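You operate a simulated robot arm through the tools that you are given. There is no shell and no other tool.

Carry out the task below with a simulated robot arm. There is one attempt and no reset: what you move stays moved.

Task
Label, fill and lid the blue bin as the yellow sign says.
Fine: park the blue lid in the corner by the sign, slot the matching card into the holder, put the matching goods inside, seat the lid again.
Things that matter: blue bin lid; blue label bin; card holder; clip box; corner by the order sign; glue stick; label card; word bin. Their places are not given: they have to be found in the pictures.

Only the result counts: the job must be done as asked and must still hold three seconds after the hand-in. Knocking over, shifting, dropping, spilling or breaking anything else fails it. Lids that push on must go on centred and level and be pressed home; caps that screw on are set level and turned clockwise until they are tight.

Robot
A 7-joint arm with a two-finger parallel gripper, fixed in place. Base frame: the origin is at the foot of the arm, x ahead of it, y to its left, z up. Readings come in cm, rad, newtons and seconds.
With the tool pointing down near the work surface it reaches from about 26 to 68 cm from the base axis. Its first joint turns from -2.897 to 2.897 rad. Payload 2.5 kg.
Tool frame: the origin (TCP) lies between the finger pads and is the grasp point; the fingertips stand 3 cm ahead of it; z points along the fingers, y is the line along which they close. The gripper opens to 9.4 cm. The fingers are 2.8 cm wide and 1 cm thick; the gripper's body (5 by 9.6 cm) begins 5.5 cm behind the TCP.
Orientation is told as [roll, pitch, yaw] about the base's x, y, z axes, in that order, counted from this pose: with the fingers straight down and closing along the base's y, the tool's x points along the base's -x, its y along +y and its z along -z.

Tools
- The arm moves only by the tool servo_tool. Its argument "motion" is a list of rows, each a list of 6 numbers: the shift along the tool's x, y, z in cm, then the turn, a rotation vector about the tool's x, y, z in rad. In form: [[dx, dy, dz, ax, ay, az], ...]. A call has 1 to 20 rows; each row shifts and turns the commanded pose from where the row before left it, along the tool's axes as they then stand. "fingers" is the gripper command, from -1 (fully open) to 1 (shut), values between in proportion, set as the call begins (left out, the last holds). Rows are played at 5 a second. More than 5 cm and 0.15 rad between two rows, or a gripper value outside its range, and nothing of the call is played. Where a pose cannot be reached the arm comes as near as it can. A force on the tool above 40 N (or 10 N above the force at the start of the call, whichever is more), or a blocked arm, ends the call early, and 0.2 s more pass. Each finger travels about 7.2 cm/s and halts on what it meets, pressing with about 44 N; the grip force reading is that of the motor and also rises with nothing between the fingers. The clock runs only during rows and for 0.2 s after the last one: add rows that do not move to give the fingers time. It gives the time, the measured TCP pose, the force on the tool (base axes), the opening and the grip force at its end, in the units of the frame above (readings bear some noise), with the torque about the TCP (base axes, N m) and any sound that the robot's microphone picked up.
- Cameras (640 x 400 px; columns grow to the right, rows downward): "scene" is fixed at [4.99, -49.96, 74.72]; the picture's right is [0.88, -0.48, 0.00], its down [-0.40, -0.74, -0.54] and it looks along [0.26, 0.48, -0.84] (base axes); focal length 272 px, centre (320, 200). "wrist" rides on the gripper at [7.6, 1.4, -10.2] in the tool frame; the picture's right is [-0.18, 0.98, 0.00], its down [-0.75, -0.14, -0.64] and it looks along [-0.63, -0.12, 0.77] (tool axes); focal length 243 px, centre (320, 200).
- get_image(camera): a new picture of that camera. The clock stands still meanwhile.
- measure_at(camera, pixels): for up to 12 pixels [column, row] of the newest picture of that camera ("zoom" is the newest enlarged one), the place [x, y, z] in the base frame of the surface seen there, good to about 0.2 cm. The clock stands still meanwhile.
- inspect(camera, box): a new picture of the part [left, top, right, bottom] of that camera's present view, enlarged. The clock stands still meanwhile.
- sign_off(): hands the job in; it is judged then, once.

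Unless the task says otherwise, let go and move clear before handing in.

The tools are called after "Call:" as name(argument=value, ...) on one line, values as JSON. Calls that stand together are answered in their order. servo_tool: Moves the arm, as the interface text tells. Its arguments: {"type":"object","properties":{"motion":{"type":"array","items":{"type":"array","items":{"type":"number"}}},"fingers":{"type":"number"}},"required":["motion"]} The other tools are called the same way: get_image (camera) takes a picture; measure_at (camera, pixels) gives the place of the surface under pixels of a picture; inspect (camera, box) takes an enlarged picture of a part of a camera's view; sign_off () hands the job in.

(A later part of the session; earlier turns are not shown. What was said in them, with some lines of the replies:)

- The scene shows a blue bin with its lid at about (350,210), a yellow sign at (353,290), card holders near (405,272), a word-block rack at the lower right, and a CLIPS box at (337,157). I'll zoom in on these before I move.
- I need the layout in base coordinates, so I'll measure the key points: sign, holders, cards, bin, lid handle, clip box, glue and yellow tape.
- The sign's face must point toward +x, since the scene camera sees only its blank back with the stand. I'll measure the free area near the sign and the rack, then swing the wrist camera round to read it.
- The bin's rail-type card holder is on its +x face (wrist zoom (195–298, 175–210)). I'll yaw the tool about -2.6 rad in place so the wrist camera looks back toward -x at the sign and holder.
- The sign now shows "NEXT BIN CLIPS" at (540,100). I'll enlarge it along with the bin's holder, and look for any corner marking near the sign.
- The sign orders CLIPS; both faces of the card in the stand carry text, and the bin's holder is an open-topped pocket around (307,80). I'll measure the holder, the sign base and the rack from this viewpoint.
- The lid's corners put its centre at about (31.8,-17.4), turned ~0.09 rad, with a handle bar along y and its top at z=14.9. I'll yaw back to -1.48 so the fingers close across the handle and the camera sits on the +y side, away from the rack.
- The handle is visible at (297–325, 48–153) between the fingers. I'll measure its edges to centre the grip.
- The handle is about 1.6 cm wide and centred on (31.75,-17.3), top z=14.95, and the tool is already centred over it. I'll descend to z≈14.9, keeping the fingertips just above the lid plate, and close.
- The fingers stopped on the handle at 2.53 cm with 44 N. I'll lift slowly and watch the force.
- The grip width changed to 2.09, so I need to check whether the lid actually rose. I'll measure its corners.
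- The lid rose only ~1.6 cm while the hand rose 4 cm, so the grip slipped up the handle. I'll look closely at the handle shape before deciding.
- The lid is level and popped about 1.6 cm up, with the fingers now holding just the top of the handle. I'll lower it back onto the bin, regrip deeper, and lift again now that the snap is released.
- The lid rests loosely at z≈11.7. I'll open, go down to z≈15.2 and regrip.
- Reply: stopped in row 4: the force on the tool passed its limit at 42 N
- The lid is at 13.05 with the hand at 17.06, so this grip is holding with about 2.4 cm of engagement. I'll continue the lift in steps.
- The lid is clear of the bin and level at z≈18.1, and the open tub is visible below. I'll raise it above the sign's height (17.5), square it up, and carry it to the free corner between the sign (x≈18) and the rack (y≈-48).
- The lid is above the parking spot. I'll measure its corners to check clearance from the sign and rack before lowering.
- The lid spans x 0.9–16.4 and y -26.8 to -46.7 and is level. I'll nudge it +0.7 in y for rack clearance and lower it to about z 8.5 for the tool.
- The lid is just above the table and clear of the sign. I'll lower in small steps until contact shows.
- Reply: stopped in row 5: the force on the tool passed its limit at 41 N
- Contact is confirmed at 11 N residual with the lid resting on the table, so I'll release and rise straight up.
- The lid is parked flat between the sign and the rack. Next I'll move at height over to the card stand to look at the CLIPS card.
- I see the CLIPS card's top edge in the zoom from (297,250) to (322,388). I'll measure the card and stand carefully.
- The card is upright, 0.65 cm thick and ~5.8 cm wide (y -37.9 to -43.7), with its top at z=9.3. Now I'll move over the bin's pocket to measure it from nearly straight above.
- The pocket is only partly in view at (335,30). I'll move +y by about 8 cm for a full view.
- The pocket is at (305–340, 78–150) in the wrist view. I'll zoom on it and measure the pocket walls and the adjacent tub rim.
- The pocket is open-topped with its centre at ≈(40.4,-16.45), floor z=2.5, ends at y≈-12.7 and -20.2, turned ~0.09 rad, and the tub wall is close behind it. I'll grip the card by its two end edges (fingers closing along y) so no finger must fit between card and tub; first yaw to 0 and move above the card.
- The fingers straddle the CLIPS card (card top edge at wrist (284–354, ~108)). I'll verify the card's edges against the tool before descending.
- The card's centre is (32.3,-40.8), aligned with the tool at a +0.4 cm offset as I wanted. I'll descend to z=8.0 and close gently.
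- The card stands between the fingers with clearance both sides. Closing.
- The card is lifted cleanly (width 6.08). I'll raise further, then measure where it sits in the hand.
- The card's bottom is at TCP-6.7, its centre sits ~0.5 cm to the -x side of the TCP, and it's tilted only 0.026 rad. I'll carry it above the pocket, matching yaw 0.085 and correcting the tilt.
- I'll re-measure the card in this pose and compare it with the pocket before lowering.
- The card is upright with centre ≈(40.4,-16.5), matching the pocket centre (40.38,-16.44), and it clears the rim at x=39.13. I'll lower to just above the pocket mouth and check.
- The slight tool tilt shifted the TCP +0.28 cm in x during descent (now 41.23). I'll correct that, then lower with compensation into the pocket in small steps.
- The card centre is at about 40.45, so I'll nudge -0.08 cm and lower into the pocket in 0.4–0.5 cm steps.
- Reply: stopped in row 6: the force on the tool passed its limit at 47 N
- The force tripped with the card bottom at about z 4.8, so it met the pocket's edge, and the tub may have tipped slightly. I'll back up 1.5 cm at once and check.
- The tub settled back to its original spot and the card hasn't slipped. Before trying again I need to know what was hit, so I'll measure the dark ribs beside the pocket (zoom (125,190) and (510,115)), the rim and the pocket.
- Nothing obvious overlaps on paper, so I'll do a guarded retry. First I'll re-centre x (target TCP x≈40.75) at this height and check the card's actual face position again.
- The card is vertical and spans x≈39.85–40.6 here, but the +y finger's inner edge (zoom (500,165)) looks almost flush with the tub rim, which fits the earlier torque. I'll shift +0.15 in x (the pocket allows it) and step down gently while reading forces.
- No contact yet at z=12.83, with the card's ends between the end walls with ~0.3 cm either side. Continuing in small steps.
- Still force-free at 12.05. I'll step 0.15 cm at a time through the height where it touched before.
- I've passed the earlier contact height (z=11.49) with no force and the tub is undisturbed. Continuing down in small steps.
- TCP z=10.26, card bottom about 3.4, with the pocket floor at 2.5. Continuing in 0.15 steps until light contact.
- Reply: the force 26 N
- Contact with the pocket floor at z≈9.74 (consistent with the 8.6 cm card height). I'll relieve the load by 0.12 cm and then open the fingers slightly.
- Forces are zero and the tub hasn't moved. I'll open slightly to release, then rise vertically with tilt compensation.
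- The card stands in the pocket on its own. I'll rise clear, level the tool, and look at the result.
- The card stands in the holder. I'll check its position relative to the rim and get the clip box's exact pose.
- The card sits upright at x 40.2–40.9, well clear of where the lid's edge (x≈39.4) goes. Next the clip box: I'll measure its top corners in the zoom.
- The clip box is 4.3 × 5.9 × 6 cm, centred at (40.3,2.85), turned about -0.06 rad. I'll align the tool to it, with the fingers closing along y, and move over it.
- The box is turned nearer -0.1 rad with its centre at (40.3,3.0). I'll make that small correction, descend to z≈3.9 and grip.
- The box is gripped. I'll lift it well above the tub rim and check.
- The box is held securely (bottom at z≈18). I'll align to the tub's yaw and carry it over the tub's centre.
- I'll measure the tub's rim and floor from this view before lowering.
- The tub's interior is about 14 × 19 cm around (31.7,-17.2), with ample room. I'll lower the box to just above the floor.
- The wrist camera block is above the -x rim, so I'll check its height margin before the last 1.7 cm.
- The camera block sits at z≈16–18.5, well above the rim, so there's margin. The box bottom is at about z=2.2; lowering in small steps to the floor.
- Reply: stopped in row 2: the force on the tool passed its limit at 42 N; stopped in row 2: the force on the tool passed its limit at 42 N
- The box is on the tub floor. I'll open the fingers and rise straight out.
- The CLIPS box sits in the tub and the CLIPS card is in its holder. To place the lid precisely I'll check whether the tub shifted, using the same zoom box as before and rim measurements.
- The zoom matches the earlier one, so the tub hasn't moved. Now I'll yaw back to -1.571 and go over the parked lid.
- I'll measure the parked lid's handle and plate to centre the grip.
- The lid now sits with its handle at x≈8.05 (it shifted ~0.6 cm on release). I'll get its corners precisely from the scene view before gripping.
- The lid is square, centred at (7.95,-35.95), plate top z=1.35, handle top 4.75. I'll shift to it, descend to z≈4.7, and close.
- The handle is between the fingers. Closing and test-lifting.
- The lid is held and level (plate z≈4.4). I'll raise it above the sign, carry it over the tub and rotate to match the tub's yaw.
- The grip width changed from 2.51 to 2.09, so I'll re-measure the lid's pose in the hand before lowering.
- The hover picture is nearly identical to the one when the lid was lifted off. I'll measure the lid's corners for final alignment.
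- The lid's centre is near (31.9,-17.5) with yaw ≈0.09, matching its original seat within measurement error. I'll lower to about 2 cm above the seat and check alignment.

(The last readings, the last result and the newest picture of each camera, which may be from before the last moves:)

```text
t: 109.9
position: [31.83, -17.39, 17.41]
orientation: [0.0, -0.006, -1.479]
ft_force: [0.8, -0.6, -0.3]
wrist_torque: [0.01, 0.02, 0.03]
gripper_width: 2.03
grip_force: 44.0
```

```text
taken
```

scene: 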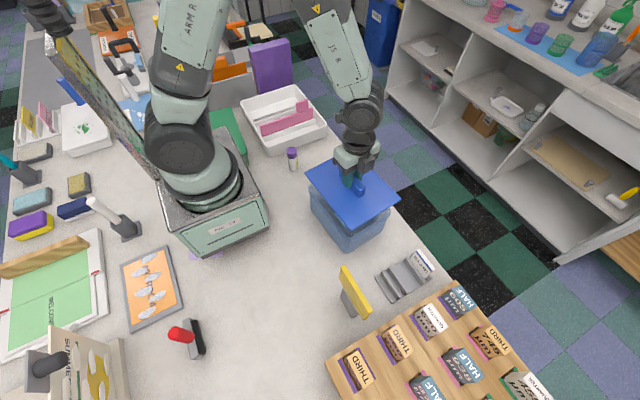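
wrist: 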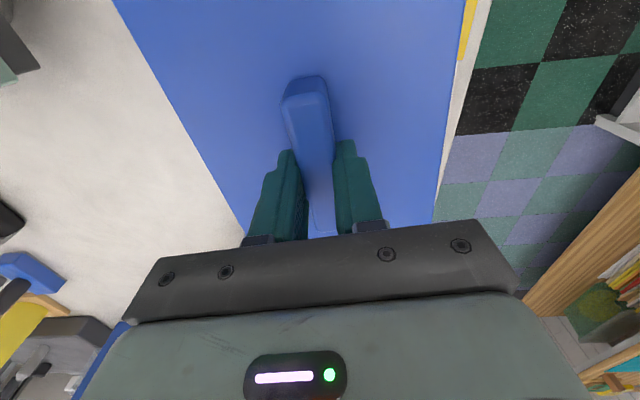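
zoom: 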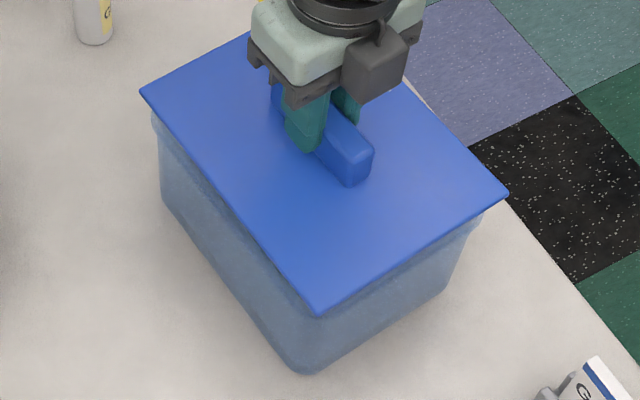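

Compared with the just-lifted picture, the lid's corners (139,92), (508,193), (319,316) match to within ~0.1 cm. I'll lower in small steps onto the rim.

Call:
servo_tool(motion=[[0, 0, 0.3, 0, 0, 0], [0, 0, 0.3, 0, 0, 0], [0, 0, 0.2, 0, 0, 0], [0, 0, 0, 0, 0, 0]])

Call:
servo_tool(motion=[[0, 0, 0.2, 0, 0, 0], [0, 0, 0.2, 0, 0, 0], [0, 0, 0, 0, 0, 0]])

Call:
servo_tool(motion=[[0, 0, 0.15, 0, 0, 0], [0, 0, 0, 0, 0, 0]])

Call:
inspect(camera="scene", box=[300, 160, 400, 260])

```text
t: 110.9
position: [31.89, -17.47, 16.83]
orientation: [0.002, -0.003, -1.48]
ft_force: [-0.3, -0.5, -0.9]
wrist_torque: [-0.02, 0.01, 0.0]
gripper_width: 2.07
grip_force: 44.2
```

```text
t: 111.7
position: [31.83, -17.46, 16.28]
orientation: [0.002, -0.006, -1.48]
ft_force: [0.3, -0.3, -0.6]
wrist_torque: [-0.01, 0.01, 0.01]
gripper_width: 2.09
grip_force: 43.7
```

```text
t: 112.3
position: [31.94, -17.45, 16.26]
orientation: [0.001, -0.004, -1.481]
ft_force: [-0.2, 0.4, 0.1]
wrist_torque: [-0.05, -0.03, -0.02]
gripper_width: 2.09
grip_force: 43.7
```

```text
4.00 times, centred on (350, 210) of scene
```

zoom: 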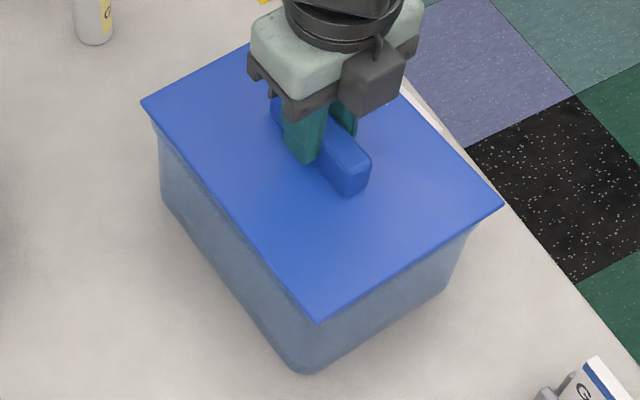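

Call:
servo_tool(motion=[[0, 0, 0.15, 0, 0, 0], [0, 0, 0, 0, 0, 0]])

Call:
servo_tool(motion=[[0, 0, 0.15, 0, 0, 0], [0, 0, 0, 0, 0, 0]])

Call:
servo_tool(motion=[[0, 0, 0.12, 0, 0, 0], [0, 0, 0, 0, 0, 0]])

Call:
servo_tool(motion=[[0, 0, 0.1, 0, 0, 0], [0, 0, 0, 0, 0, 0]])

Call:
inspect(camera="scene", box=[300, 160, 400, 260])

Call:
measure_at(camera="zoom", pixels=[[148, 104], [497, 206], [320, 318], [240, 220], [330, 250], [400, 250], [240, 50]])

```text
t: 112.9
position: [31.94, -17.42, 16.1]
orientation: [0.003, -0.005, -1.48]
ft_force: [0.5, 0.6, -0.2]
wrist_torque: [0.01, -0.01, 0.03]
gripper_width: 2.09
grip_force: 44.6
```

```text
t: 113.5
position: [31.75, -17.49, 15.98]
orientation: [0.002, -0.005, -1.479]
ft_force: [0.3, -0.1, -1.3]
wrist_torque: [-0.05, -0.01, 0.0]
gripper_width: 2.07
grip_force: 43.7
```

```text
t: 114.1
position: [31.91, -17.47, 15.84]
orientation: [0.001, -0.005, -1.48]
ft_force: [-0.2, 0.5, -0.9]
wrist_torque: [-0.03, -0.02, 0.03]
gripper_width: 2.07
grip_force: 44.2
```

```text
t: 114.7
position: [31.88, -17.55, 15.58]
orientation: [0.0, -0.005, -1.48]
ft_force: [0.2, 0.4, -0.4]
wrist_torque: [0.01, 0.03, -0.01]
gripper_width: 2.09
grip_force: 44.3
```

```text
4.00 times, centred on (350, 210) of scene
```

zoom: 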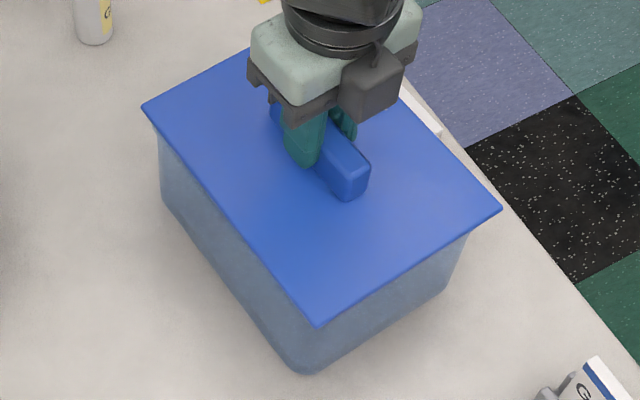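

```text
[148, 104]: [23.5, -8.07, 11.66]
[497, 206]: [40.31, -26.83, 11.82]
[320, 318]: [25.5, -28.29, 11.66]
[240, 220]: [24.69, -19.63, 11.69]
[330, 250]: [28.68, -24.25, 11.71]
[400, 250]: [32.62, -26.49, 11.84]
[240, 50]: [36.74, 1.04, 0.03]
```

The lid has entered cleanly and is at z≈11.7 (seated value 11.53), with corners matching the original picture. Now I'll press down.

Call:
servo_tool(motion=[[0, 0, 0.1, 0, 0, 0], [0, 0, 0.1, 0, 0, 0], [0, 0, 0.1, 0, 0, 0], [0, 0, 0, 0, 0, 0]])

Call:
servo_tool(motion=[[0, 0, 0.15, 0, 0, 0], [0, 0, 0.15, 0, 0, 0], [0, 0, 0.15, 0, 0, 0], [0, 0, 0, 0, 0, 0]])

Call:
inspect(camera="scene", box=[300, 160, 400, 260])

Call:
measure_at(camera="zoom", pixels=[[150, 107], [495, 208], [320, 318], [240, 220], [330, 250], [400, 250], [470, 200]])

```text
t: 115.6
position: [31.91, -17.55, 15.43]
orientation: [0.003, -0.005, -1.481]
ft_force: [-1.9, 1.4, 10.2]
wrist_torque: [-0.11, 0.21, 0.01]
gripper_width: 2.07
grip_force: 43.9
stopped in row 4: the force on the tool passed its limit at 42 N (the readings are from after the stop); the commanded pose is now the measured one
```

```text
t: 116.0
position: [31.91, -17.45, 15.5]
orientation: [0.005, -0.005, -1.48]
ft_force: [-1.5, 1.7, 10.3]
wrist_torque: [-0.16, 0.3, -0.03]
gripper_width: 2.08
grip_force: 44.0
stopped in row 2: the force on the tool passed its limit at 46 N (the readings are from after the stop); the commanded pose is now the measured one
```

```text
4.00 times, centred on (350, 210) of scene
```

zoom: 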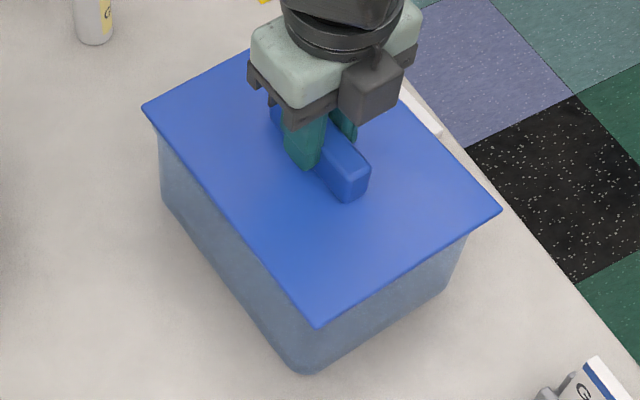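

```text
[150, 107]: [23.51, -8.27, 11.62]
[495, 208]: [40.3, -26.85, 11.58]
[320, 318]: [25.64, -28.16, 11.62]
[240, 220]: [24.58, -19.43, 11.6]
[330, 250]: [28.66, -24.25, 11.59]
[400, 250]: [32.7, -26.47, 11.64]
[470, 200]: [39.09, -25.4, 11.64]
```

The lid is level at z≈11.6 everywhere and pressing at 42–46 N no longer moves it. I'll release, rise, and compare the height with the original 11.53.

Call:
servo_tool(motion=[[0, 0, 0, 0, 0, 0], [0, 0, 0, 0, 0, 0], [0, 0, 0, 0, 0, 0], [0, 0, -1, 0, 0, 0], [0, 0, -2, 0, 0, 0], [0, 0, -3, 0, 0, 0], [0, 0, -3, 0, 0, 0], [0, 0, -1.5, 0, 0, 0], [0, 0, 0, 0, 0, 0]], fingers=-0.2)

Call:
get_image(camera="wrist")

Call:
measure_at(camera="wrist", pixels=[[230, 30], [380, 30], [250, 120], [390, 120], [280, 180], [385, 170], [340, 60], [300, 150], [300, 56], [321, 54], [318, 148], [331, 146]])

Call:
inspect(camera="scene", box=[300, 160, 400, 260])

Call:
measure_at(camera="zoom", pixels=[[150, 107], [490, 208], [320, 315], [240, 220], [330, 250], [400, 250], [250, 60], [400, 120]])

```text
t: 118.0
position: [31.76, -17.38, 26.06]
orientation: [0.003, -0.006, -1.479]
ft_force: [0.9, -0.1, 0.6]
wrist_torque: [-0.06, 0.01, 0.02]
gripper_width: 5.63
grip_force: 0.0
```

```text
taken
```

wrist: 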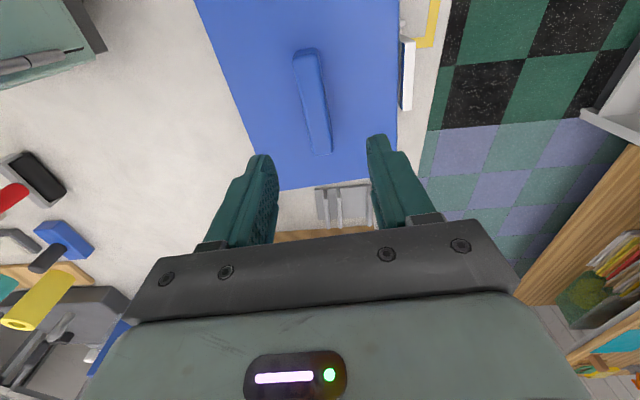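

```text
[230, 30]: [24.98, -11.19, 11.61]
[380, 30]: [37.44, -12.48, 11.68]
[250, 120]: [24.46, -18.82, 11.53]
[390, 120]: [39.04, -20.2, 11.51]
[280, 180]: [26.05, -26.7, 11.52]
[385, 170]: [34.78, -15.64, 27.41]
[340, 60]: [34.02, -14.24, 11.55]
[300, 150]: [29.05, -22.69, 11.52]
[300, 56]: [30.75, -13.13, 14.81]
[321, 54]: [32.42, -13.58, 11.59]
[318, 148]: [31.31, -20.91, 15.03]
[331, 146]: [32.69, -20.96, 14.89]
```

```text
4.00 times, centred on (350, 210) of scene
```

zoom: 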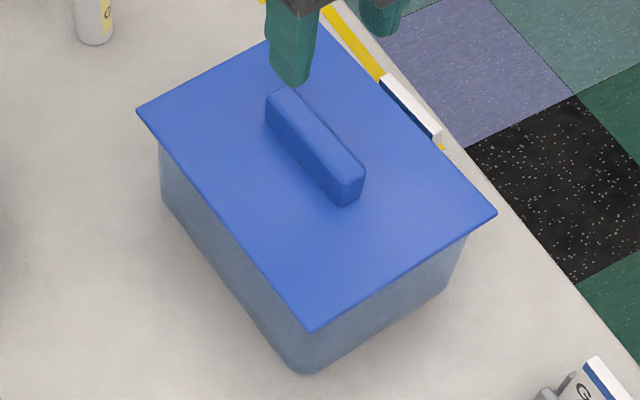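

```text
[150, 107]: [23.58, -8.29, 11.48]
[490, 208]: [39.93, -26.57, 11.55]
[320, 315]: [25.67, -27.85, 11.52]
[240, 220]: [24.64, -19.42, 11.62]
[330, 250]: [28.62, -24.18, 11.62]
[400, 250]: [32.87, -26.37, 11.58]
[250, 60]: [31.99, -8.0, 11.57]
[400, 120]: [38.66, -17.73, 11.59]
```

On release the lid shifted slightly (bottom corner moved from (318,326) to (310,332)). I'll view it with exactly the same box as my very first lid picture to compare with its original seat.

Call:
inspect(camera="scene", box=[240, 80, 400, 260])

Call:
inspect(camera="scene", box=[300, 230, 460, 330])

Call:
inspect(camera="wrist", box=[180, 0, 440, 220])

```text
2.22 times, centred on (320, 170) of scene
```

zoom: 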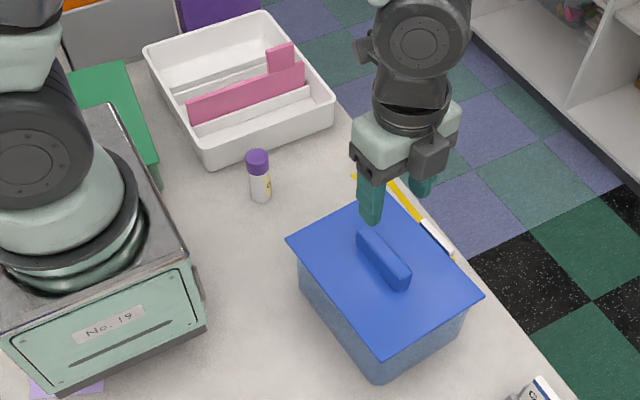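

```text
4.00 times, centred on (380, 280) of scene
```

zoom: 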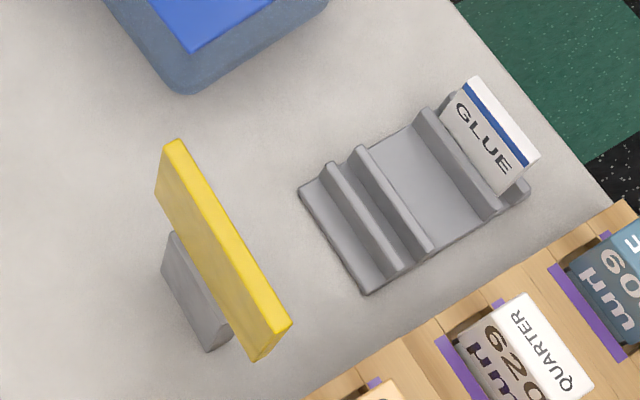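

```text
1.82 times, centred on (310, 110) of wrist
```

zoom: 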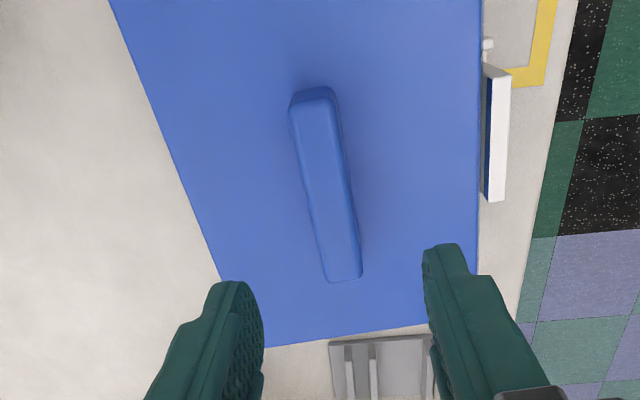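

The lid is fully down (z≈11.55) but appears about 0.25 cm toward -x from its original seat. I'll measure its edges symmetrically to get its centre precisely.

Call:
measure_at(camera="zoom", pixels=[[147, 100], [478, 100], [168, 150], [476, 150], [189, 200], [475, 200], [207, 245], [474, 228], [300, 338], [345, 332], [125, 40], [478, 40]])

Call:
inspect(camera="scene", box=[330, 160, 410, 250])

Call:
inspect(camera="scene", box=[295, 165, 335, 205])

```text
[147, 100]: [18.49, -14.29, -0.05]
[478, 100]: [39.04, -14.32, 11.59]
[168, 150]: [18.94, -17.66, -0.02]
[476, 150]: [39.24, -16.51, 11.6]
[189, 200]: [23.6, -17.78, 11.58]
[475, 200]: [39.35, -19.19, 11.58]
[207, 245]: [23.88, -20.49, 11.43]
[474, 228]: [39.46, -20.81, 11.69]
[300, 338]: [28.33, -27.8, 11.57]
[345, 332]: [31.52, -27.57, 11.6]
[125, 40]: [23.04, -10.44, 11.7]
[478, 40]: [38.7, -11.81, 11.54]
```

```text
4.44 times, centred on (370, 205) of scene
```

zoom: 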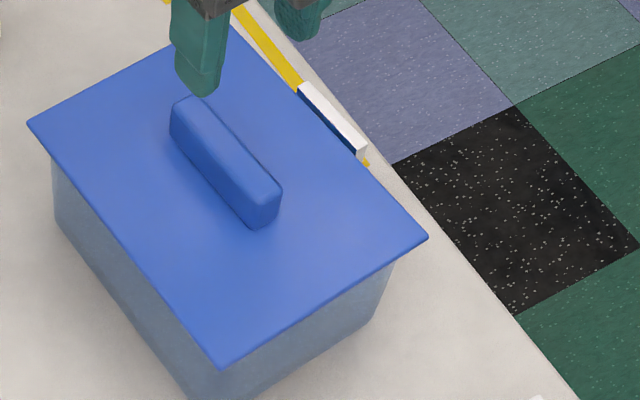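

```text
10.00 times, centred on (315, 185) of scene
```

zoom: 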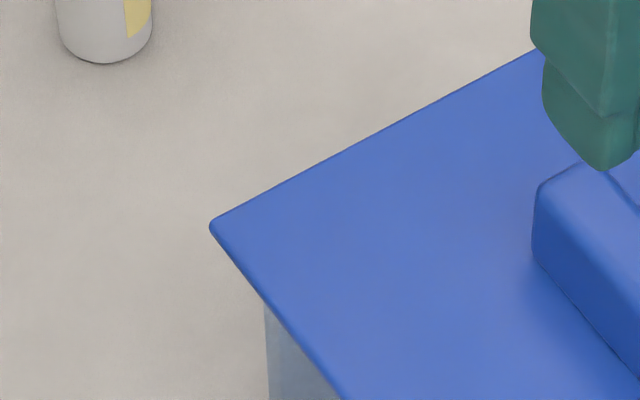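

Edge measurements put the lid's centre at x≈31.45, about 0.35 cm off toward -x; the release pushes it. I'll use a non-squeezing "cage" (fingers at ~2.2 cm width around the 2.06 cm handle) to recentre it, then press with the fingertips on the plate. First, I'll average some pose readings.

Call:
servo_tool(motion=[[0, 0, 0, 0, 0, 0]])

Call:
servo_tool(motion=[[0, 0, 0, 0, 0, 0]])

Call:
servo_tool(motion=[[0, 0, 0, 0, 0, 0]])

Call:
servo_tool(motion=[[0, 0, 0, 0, 0, 0]])

Call:
servo_tool(motion=[[0, 0, 0, 0, 0, 0]])

```text
t: 118.4
position: [31.89, -17.34, 26.05]
orientation: [0.005, -0.006, -1.48]
ft_force: [0.1, 1.3, -0.6]
wrist_torque: [0.02, -0.01, -0.01]
gripper_width: 5.63
grip_force: 0.1
```

```text
t: 118.8
position: [31.8, -17.46, 26.09]
orientation: [0.004, -0.005, -1.479]
ft_force: [-0.6, 0.0, 0.7]
wrist_torque: [0.01, -0.04, -0.01]
gripper_width: 5.66
grip_force: 0.1
```

```text
t: 119.2
position: [31.75, -17.47, 26.02]
orientation: [0.002, -0.005, -1.481]
ft_force: [0.5, 0.2, 0.6]
wrist_torque: [-0.02, -0.01, 0.02]
gripper_width: 5.65
grip_force: 0.1
```

```text
t: 119.6
position: [31.83, -17.42, 25.98]
orientation: [0.001, -0.005, -1.48]
ft_force: [-0.6, 0.6, 0.7]
wrist_torque: [-0.01, 0.03, -0.01]
gripper_width: 5.62
grip_force: 0.0
```

```text
t: 120.0
position: [31.89, -17.39, 25.98]
orientation: [0.004, -0.005, -1.48]
ft_force: [0.0, 0.9, -0.5]
wrist_torque: [0.04, 0.01, 0.0]
gripper_width: 5.61
grip_force: 0.0
```

The mean TCP is (31.83,-17.42), where the lid's centre should be. I'll descend with the fingers open to z≈15.2 and close to a 2.15 cm cage.

Call:
servo_tool(motion=[[0, 0, 3, 0, 0, 0], [0, 0, 3, 0, 0, 0], [0, 0, 2.5, 0, 0, 0], [0, 0, 1.5, 0, 0, 0], [0, 0, 0.8, 0, 0, 0], [0, 0, 0, 0, 0, 0]])

Call:
servo_tool(motion=[[0, 0, 0, 0, 0, 0], [0, 0, 0, 0, 0, 0], [0, 0, 0, 0, 0, 0], [0, 0, 0, 0, 0, 0]], fingers=0.54)

Call:
inspect(camera="scene", box=[300, 160, 400, 260])

Call:
get_image(camera="wrist")

```text
t: 121.4
position: [31.93, -17.45, 15.19]
orientation: [0.004, -0.005, -1.48]
ft_force: [-0.8, 0.2, -0.4]
wrist_torque: [0.04, -0.01, -0.05]
gripper_width: 5.66
grip_force: 0.0
```

```text
t: 122.4
position: [31.87, -17.56, 15.15]
orientation: [0.003, -0.005, -1.48]
ft_force: [-0.2, -0.1, 1.0]
wrist_torque: [0.03, 0.03, 0.0]
gripper_width: 2.55
grip_force: 44.0
```

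```text
4.00 times, centred on (350, 210) of scene
```

zoom: 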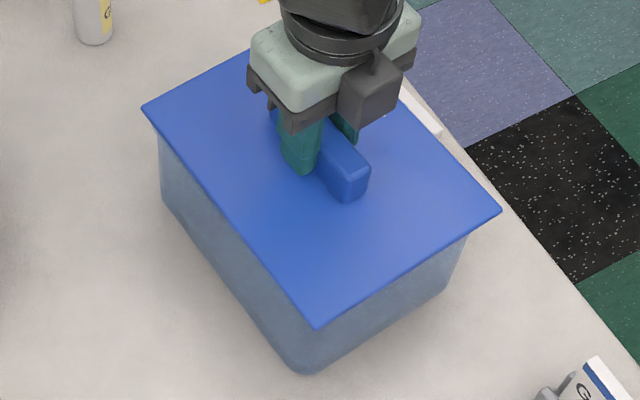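

```text
taken
```

wrist: 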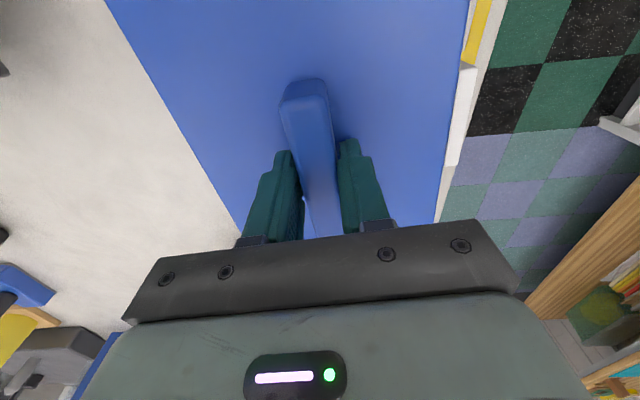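

The handle is tapered (2.55 cm at this height) and the lid is recentred (corners (141,107), (502,210), (317,328)). I'll open by just a hair to un-squeeze and see if it stays.

Call:
servo_tool(motion=[[0, 0, 0, 0, 0, 0], [0, 0, 0, 0, 0, 0], [0, 0, 0, 0, 0, 0]], fingers=0.44)

Call:
inspect(camera="scene", box=[300, 160, 400, 260])

```text
t: 123.2
position: [31.84, -17.56, 15.12]
orientation: [0.003, -0.005, -1.48]
ft_force: [-0.7, 0.0, 0.2]
wrist_torque: [0.03, 0.0, 0.03]
gripper_width: 2.66
grip_force: 0.6
```

```text
4.00 times, centred on (350, 210) of scene
```

zoom: 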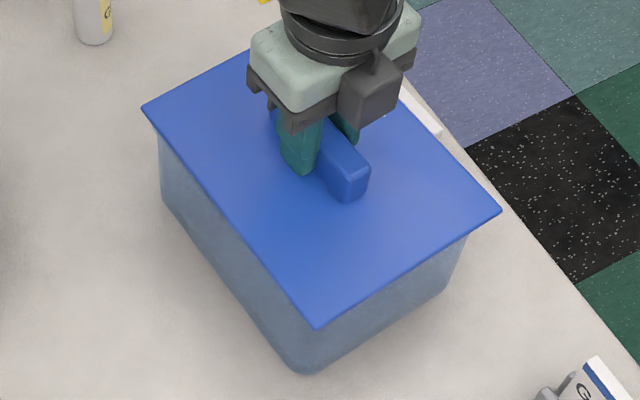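

The fingers are free (0.6 N) and the lid stayed put in the cage. Now I'll press down symmetrically with the fingertips on the plate either side of the handle.

Call:
servo_tool(motion=[[0, 0, 0.2, 0, 0, 0], [0, 0, 0.2, 0, 0, 0], [0, 0, 0.2, 0, 0, 0], [0, 0, 0.2, 0, 0, 0], [0, 0, 0.2, 0, 0, 0], [0, 0, 0.2, 0, 0, 0]])

Call:
inspect(camera="scene", box=[300, 160, 400, 260])

Call:
measure_at(camera="zoom", pixels=[[150, 110], [490, 208], [320, 315], [240, 220], [330, 250], [400, 250], [240, 62], [470, 200]])

```text
t: 124.3
position: [31.92, -17.5, 14.7]
orientation: [0.006, -0.003, -1.48]
ft_force: [-3.3, 1.3, 14.3]
wrist_torque: [0.09, 0.29, 0.04]
gripper_width: 2.67
grip_force: 0.9
stopped in row 5: the force on the tool passed its limit at 49 N (the readings are from after the stop); the commanded pose is now the measured one
```

```text
4.00 times, centred on (350, 210) of scene
```

zoom: 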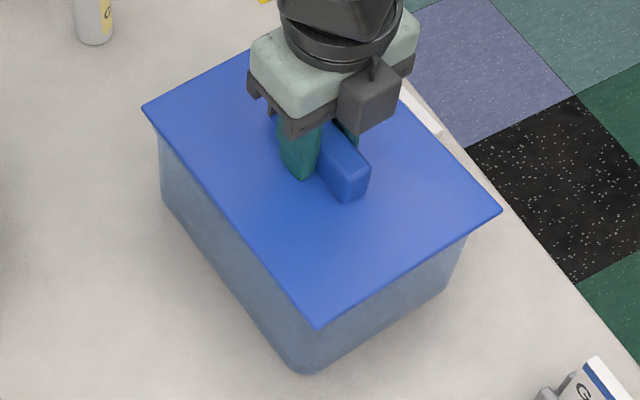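

```text
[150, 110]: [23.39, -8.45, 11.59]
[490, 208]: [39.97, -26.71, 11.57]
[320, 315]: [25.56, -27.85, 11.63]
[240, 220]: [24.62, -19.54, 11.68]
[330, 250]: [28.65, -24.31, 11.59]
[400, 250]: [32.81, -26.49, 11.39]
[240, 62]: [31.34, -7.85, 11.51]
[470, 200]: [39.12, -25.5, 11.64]
```

The press peaked at 49 N and the lid stays at 11.57, its original seated height. One more firm press, then I'll lift straight off with the fingers still un-squeezed.

Call:
servo_tool(motion=[[0, 0, 0.3, 0, 0, 0], [0, 0, 0.3, 0, 0, 0], [0, 0, 0, 0, 0, 0]])

Call:
servo_tool(motion=[[0, 0, -0.3, 0, 0, 0], [0, 0, -0.5, 0, 0, 0], [0, 0, -1, 0, 0, 0], [0, 0, -1.5, 0, 0, 0], [0, 0, -2.5, 0, 0, 0], [0, 0, -3, 0, 0, 0], [0, 0, -2.5, 0, 0, 0], [0, 0, 0, 0, 0, 0]])

Call:
inspect(camera="scene", box=[300, 160, 400, 260])

Call:
inspect(camera="scene", box=[300, 230, 460, 330])

Call:
inspect(camera="wrist", box=[180, 0, 440, 220])

Call:
measure_at(camera="zoom", pixels=[[189, 200], [477, 200], [207, 245], [477, 228], [300, 338], [345, 332], [140, 60], [480, 60], [192, 200], [473, 200]])

```text
t: 124.6
position: [31.91, -17.6, 14.55]
orientation: [0.006, -0.004, -1.48]
ft_force: [-2.2, 1.0, 15.1]
wrist_torque: [0.07, 0.28, 0.0]
gripper_width: 2.67
grip_force: 0.5
stopped in row 1: the force on the tool passed its limit at 52 N (the readings are from after the stop); the commanded pose is now the measured one
```

```text
t: 126.4
position: [31.84, -17.6, 25.92]
orientation: [0.007, -0.003, -1.48]
ft_force: [-0.5, 0.1, 0.0]
wrist_torque: [0.01, 0.0, 0.02]
gripper_width: 2.62
grip_force: 0.2
```

```text
4.00 times, centred on (350, 210) of scene
```

zoom: 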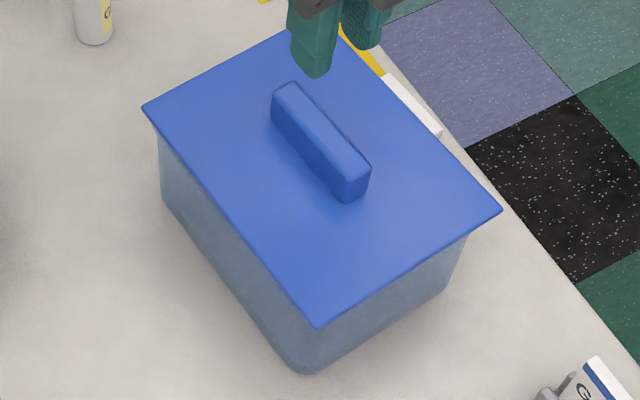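

```text
4.00 times, centred on (380, 280) of scene
```

zoom: 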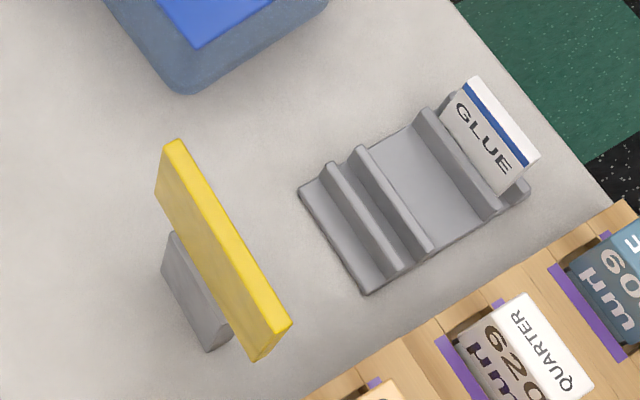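

```text
1.82 times, centred on (310, 110) of wrist
```

zoom: 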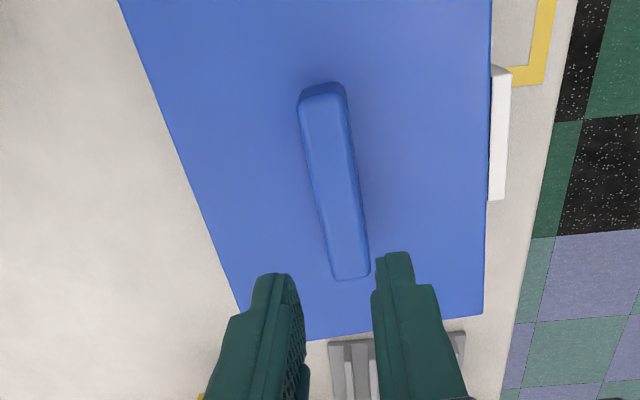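

```text
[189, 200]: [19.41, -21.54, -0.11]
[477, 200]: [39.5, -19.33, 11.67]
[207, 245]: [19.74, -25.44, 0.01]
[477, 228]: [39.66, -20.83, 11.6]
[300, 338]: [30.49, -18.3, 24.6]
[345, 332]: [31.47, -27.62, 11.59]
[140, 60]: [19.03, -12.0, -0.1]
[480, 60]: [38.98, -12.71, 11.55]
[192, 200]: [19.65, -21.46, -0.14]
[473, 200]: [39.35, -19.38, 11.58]
```

The lid stayed put this time. I'll measure both side edges to check centring against the original (edges 24.03 and 39.5 at y=-17.4).

Call:
measure_at(camera="zoom", pixels=[[199, 200], [202, 200], [205, 200], [483, 200], [485, 200], [487, 200], [180, 150], [183, 150], [186, 150], [486, 150], [488, 150], [490, 150]])

Call:
inspect(camera="scene", box=[240, 80, 400, 260])

Call:
measure_at(camera="zoom", pixels=[[291, 240], [293, 240], [478, 294], [481, 294], [383, 356], [383, 358], [340, 215], [420, 232], [335, 298], [430, 326], [320, 222], [380, 350]])

```text
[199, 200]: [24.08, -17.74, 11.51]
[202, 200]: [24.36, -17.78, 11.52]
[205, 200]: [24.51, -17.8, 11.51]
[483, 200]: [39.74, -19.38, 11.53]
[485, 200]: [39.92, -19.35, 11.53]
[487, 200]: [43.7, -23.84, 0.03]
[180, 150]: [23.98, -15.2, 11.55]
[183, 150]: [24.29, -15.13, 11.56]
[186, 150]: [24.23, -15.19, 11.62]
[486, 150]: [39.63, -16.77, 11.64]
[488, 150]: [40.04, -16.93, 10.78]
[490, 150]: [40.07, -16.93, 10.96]
```

```text
2.22 times, centred on (320, 170) of scene
```

zoom: 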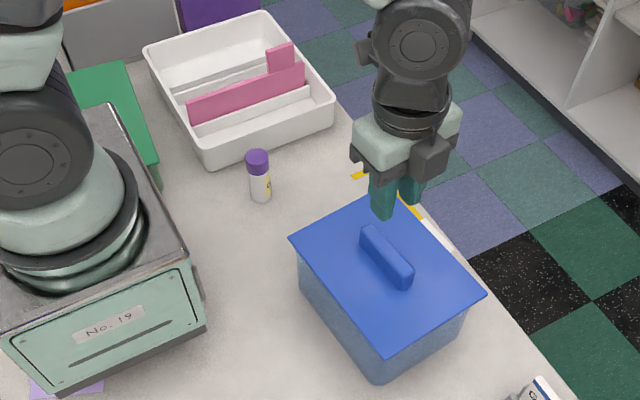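

```text
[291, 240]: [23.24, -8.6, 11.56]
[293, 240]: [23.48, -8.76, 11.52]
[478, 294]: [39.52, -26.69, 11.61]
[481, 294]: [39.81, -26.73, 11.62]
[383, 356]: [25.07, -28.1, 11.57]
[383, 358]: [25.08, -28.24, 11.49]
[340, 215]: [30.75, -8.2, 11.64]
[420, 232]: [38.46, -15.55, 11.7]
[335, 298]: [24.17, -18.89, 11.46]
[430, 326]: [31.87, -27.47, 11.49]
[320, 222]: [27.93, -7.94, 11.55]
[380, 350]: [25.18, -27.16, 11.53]
```

The lid's edges are now at x≈24.0 and 39.75 (centre ≈31.87 vs original 31.77), level at z≈11.55, i.e. centred within ~0.1 cm. I'll back the arm away and do a final check of the card and surroundings.

Call:
servo_tool(motion=[[0, 0, -3, 0, 0, 0], [0, 0, -3, 0, 0, 0], [0, 0, -3, 0, 0, 0], [2, 0, -1, 0, 0, 0], [3, 0, 0, 0, 0, 0], [3, 0, 0, 0, 0, 0], [0, 0, 0, 0, 0, 0]], fingers=-0.5)

Call:
get_image(camera="scene")

Call:
get_image(camera="wrist")

Call:
inspect(camera="wrist", box=[200, 40, 440, 220])

Call:
inspect(camera="scene", box=[340, 140, 420, 220])

```text
t: 128.0
position: [31.0, -9.42, 35.88]
orientation: [0.007, -0.003, -1.48]
ft_force: [0.3, 0.8, 0.4]
wrist_torque: [-0.04, 0.02, 0.02]
gripper_width: 7.05
grip_force: 0.1
```

```text
taken
```

scene: 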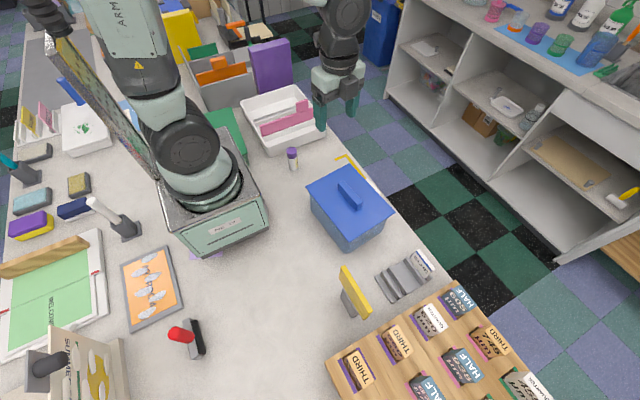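

```text
taken
```

wrist: 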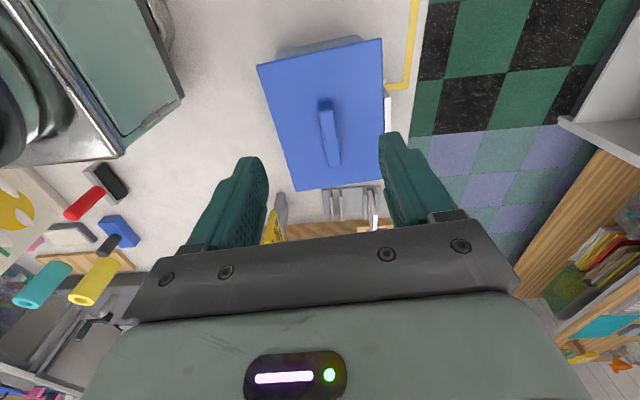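

```text
2.22 times, centred on (320, 130) of wrist
```

zoom: 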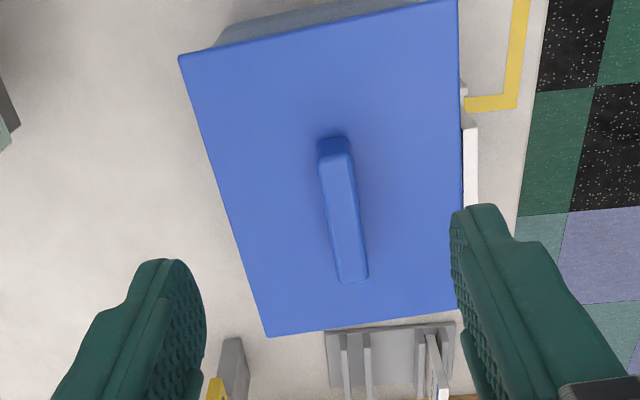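

```text
5.00 times, centred on (380, 180) of scene
```

zoom: 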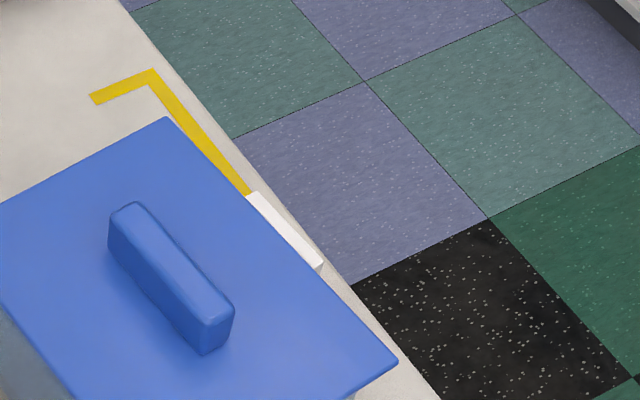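

Everything else is undisturbed. I'll do one last measurement of the lid's four corners and the card top from this full view.

Call:
measure_at(camera="wrist", pixels=[[259, 67], [380, 42], [297, 188], [377, 178], [300, 100], [360, 100], [387, 110], [388, 125], [320, 55], [383, 80]])

Call:
inspect(camera="wrist", box=[360, 60, 420, 150])

```text
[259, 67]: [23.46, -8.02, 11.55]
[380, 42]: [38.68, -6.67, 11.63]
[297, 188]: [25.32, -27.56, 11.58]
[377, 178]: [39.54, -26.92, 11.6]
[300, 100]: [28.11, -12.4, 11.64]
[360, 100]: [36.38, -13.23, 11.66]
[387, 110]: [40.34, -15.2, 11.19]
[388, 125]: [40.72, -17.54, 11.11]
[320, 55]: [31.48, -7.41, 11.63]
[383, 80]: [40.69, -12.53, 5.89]
```

```text
4.44 times, centred on (390, 105) of wrist
```

zoom: 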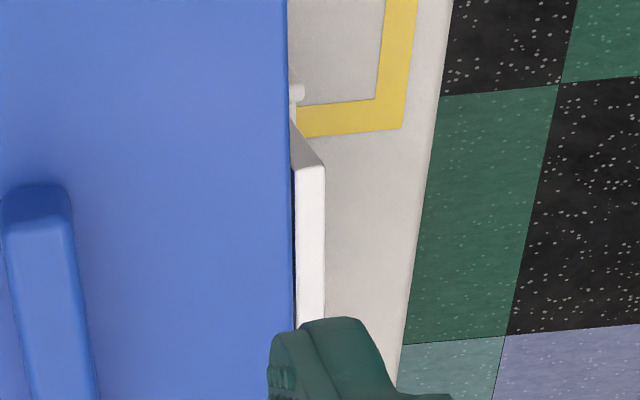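

The lid is level and centred on the tub at its original height. The CLIPS card stands in its holder, the CLIPS box is inside, and the arm is clear with the gripper open. Handing in.

Call:
sign_off()

```text
The job is handed in.
```

The blue bin is labelled, filled and lidded for the sign's order, "NEXT BIN CLIPS", and the job is handed in. I don't have the judge's result.

- **Lid parking:** I set the blue lid flat on the table between the sign and the rack while I worked. No corner is marked there, so the exact spot was my reading of "the corner by the sign".
- **Card:** the CLIPS card stands upright in the bin's holder, clear of the lid's edge.
- **Goods:** the CLIPS box sits on the floor of the bin.
- **Lid:** it is back on and level, at about its original height (11.55–11.6 cm, originally about 11.5). It is within about 0.1–0.2 cm of its original position. I pressed it down with about 50 N, but heard no click and did not do a pull test.

Three things did not go cleanly:

- **First lift:** the gripper slipped up the handle on the first pull, so I set the lid back down and regripped it.
- **Card insertion:** the first try caught the pocket edge and briefly tipped the bin. It settled back in the same place, and the second try went in without force.
- **Lid release:** the first time I let go of the lid, it shifted about 0.35 cm. I recentred and pressed it again, and it then stayed put.

In the last pictures the GLUE card, glue stick, sign and rack look undisturbed.
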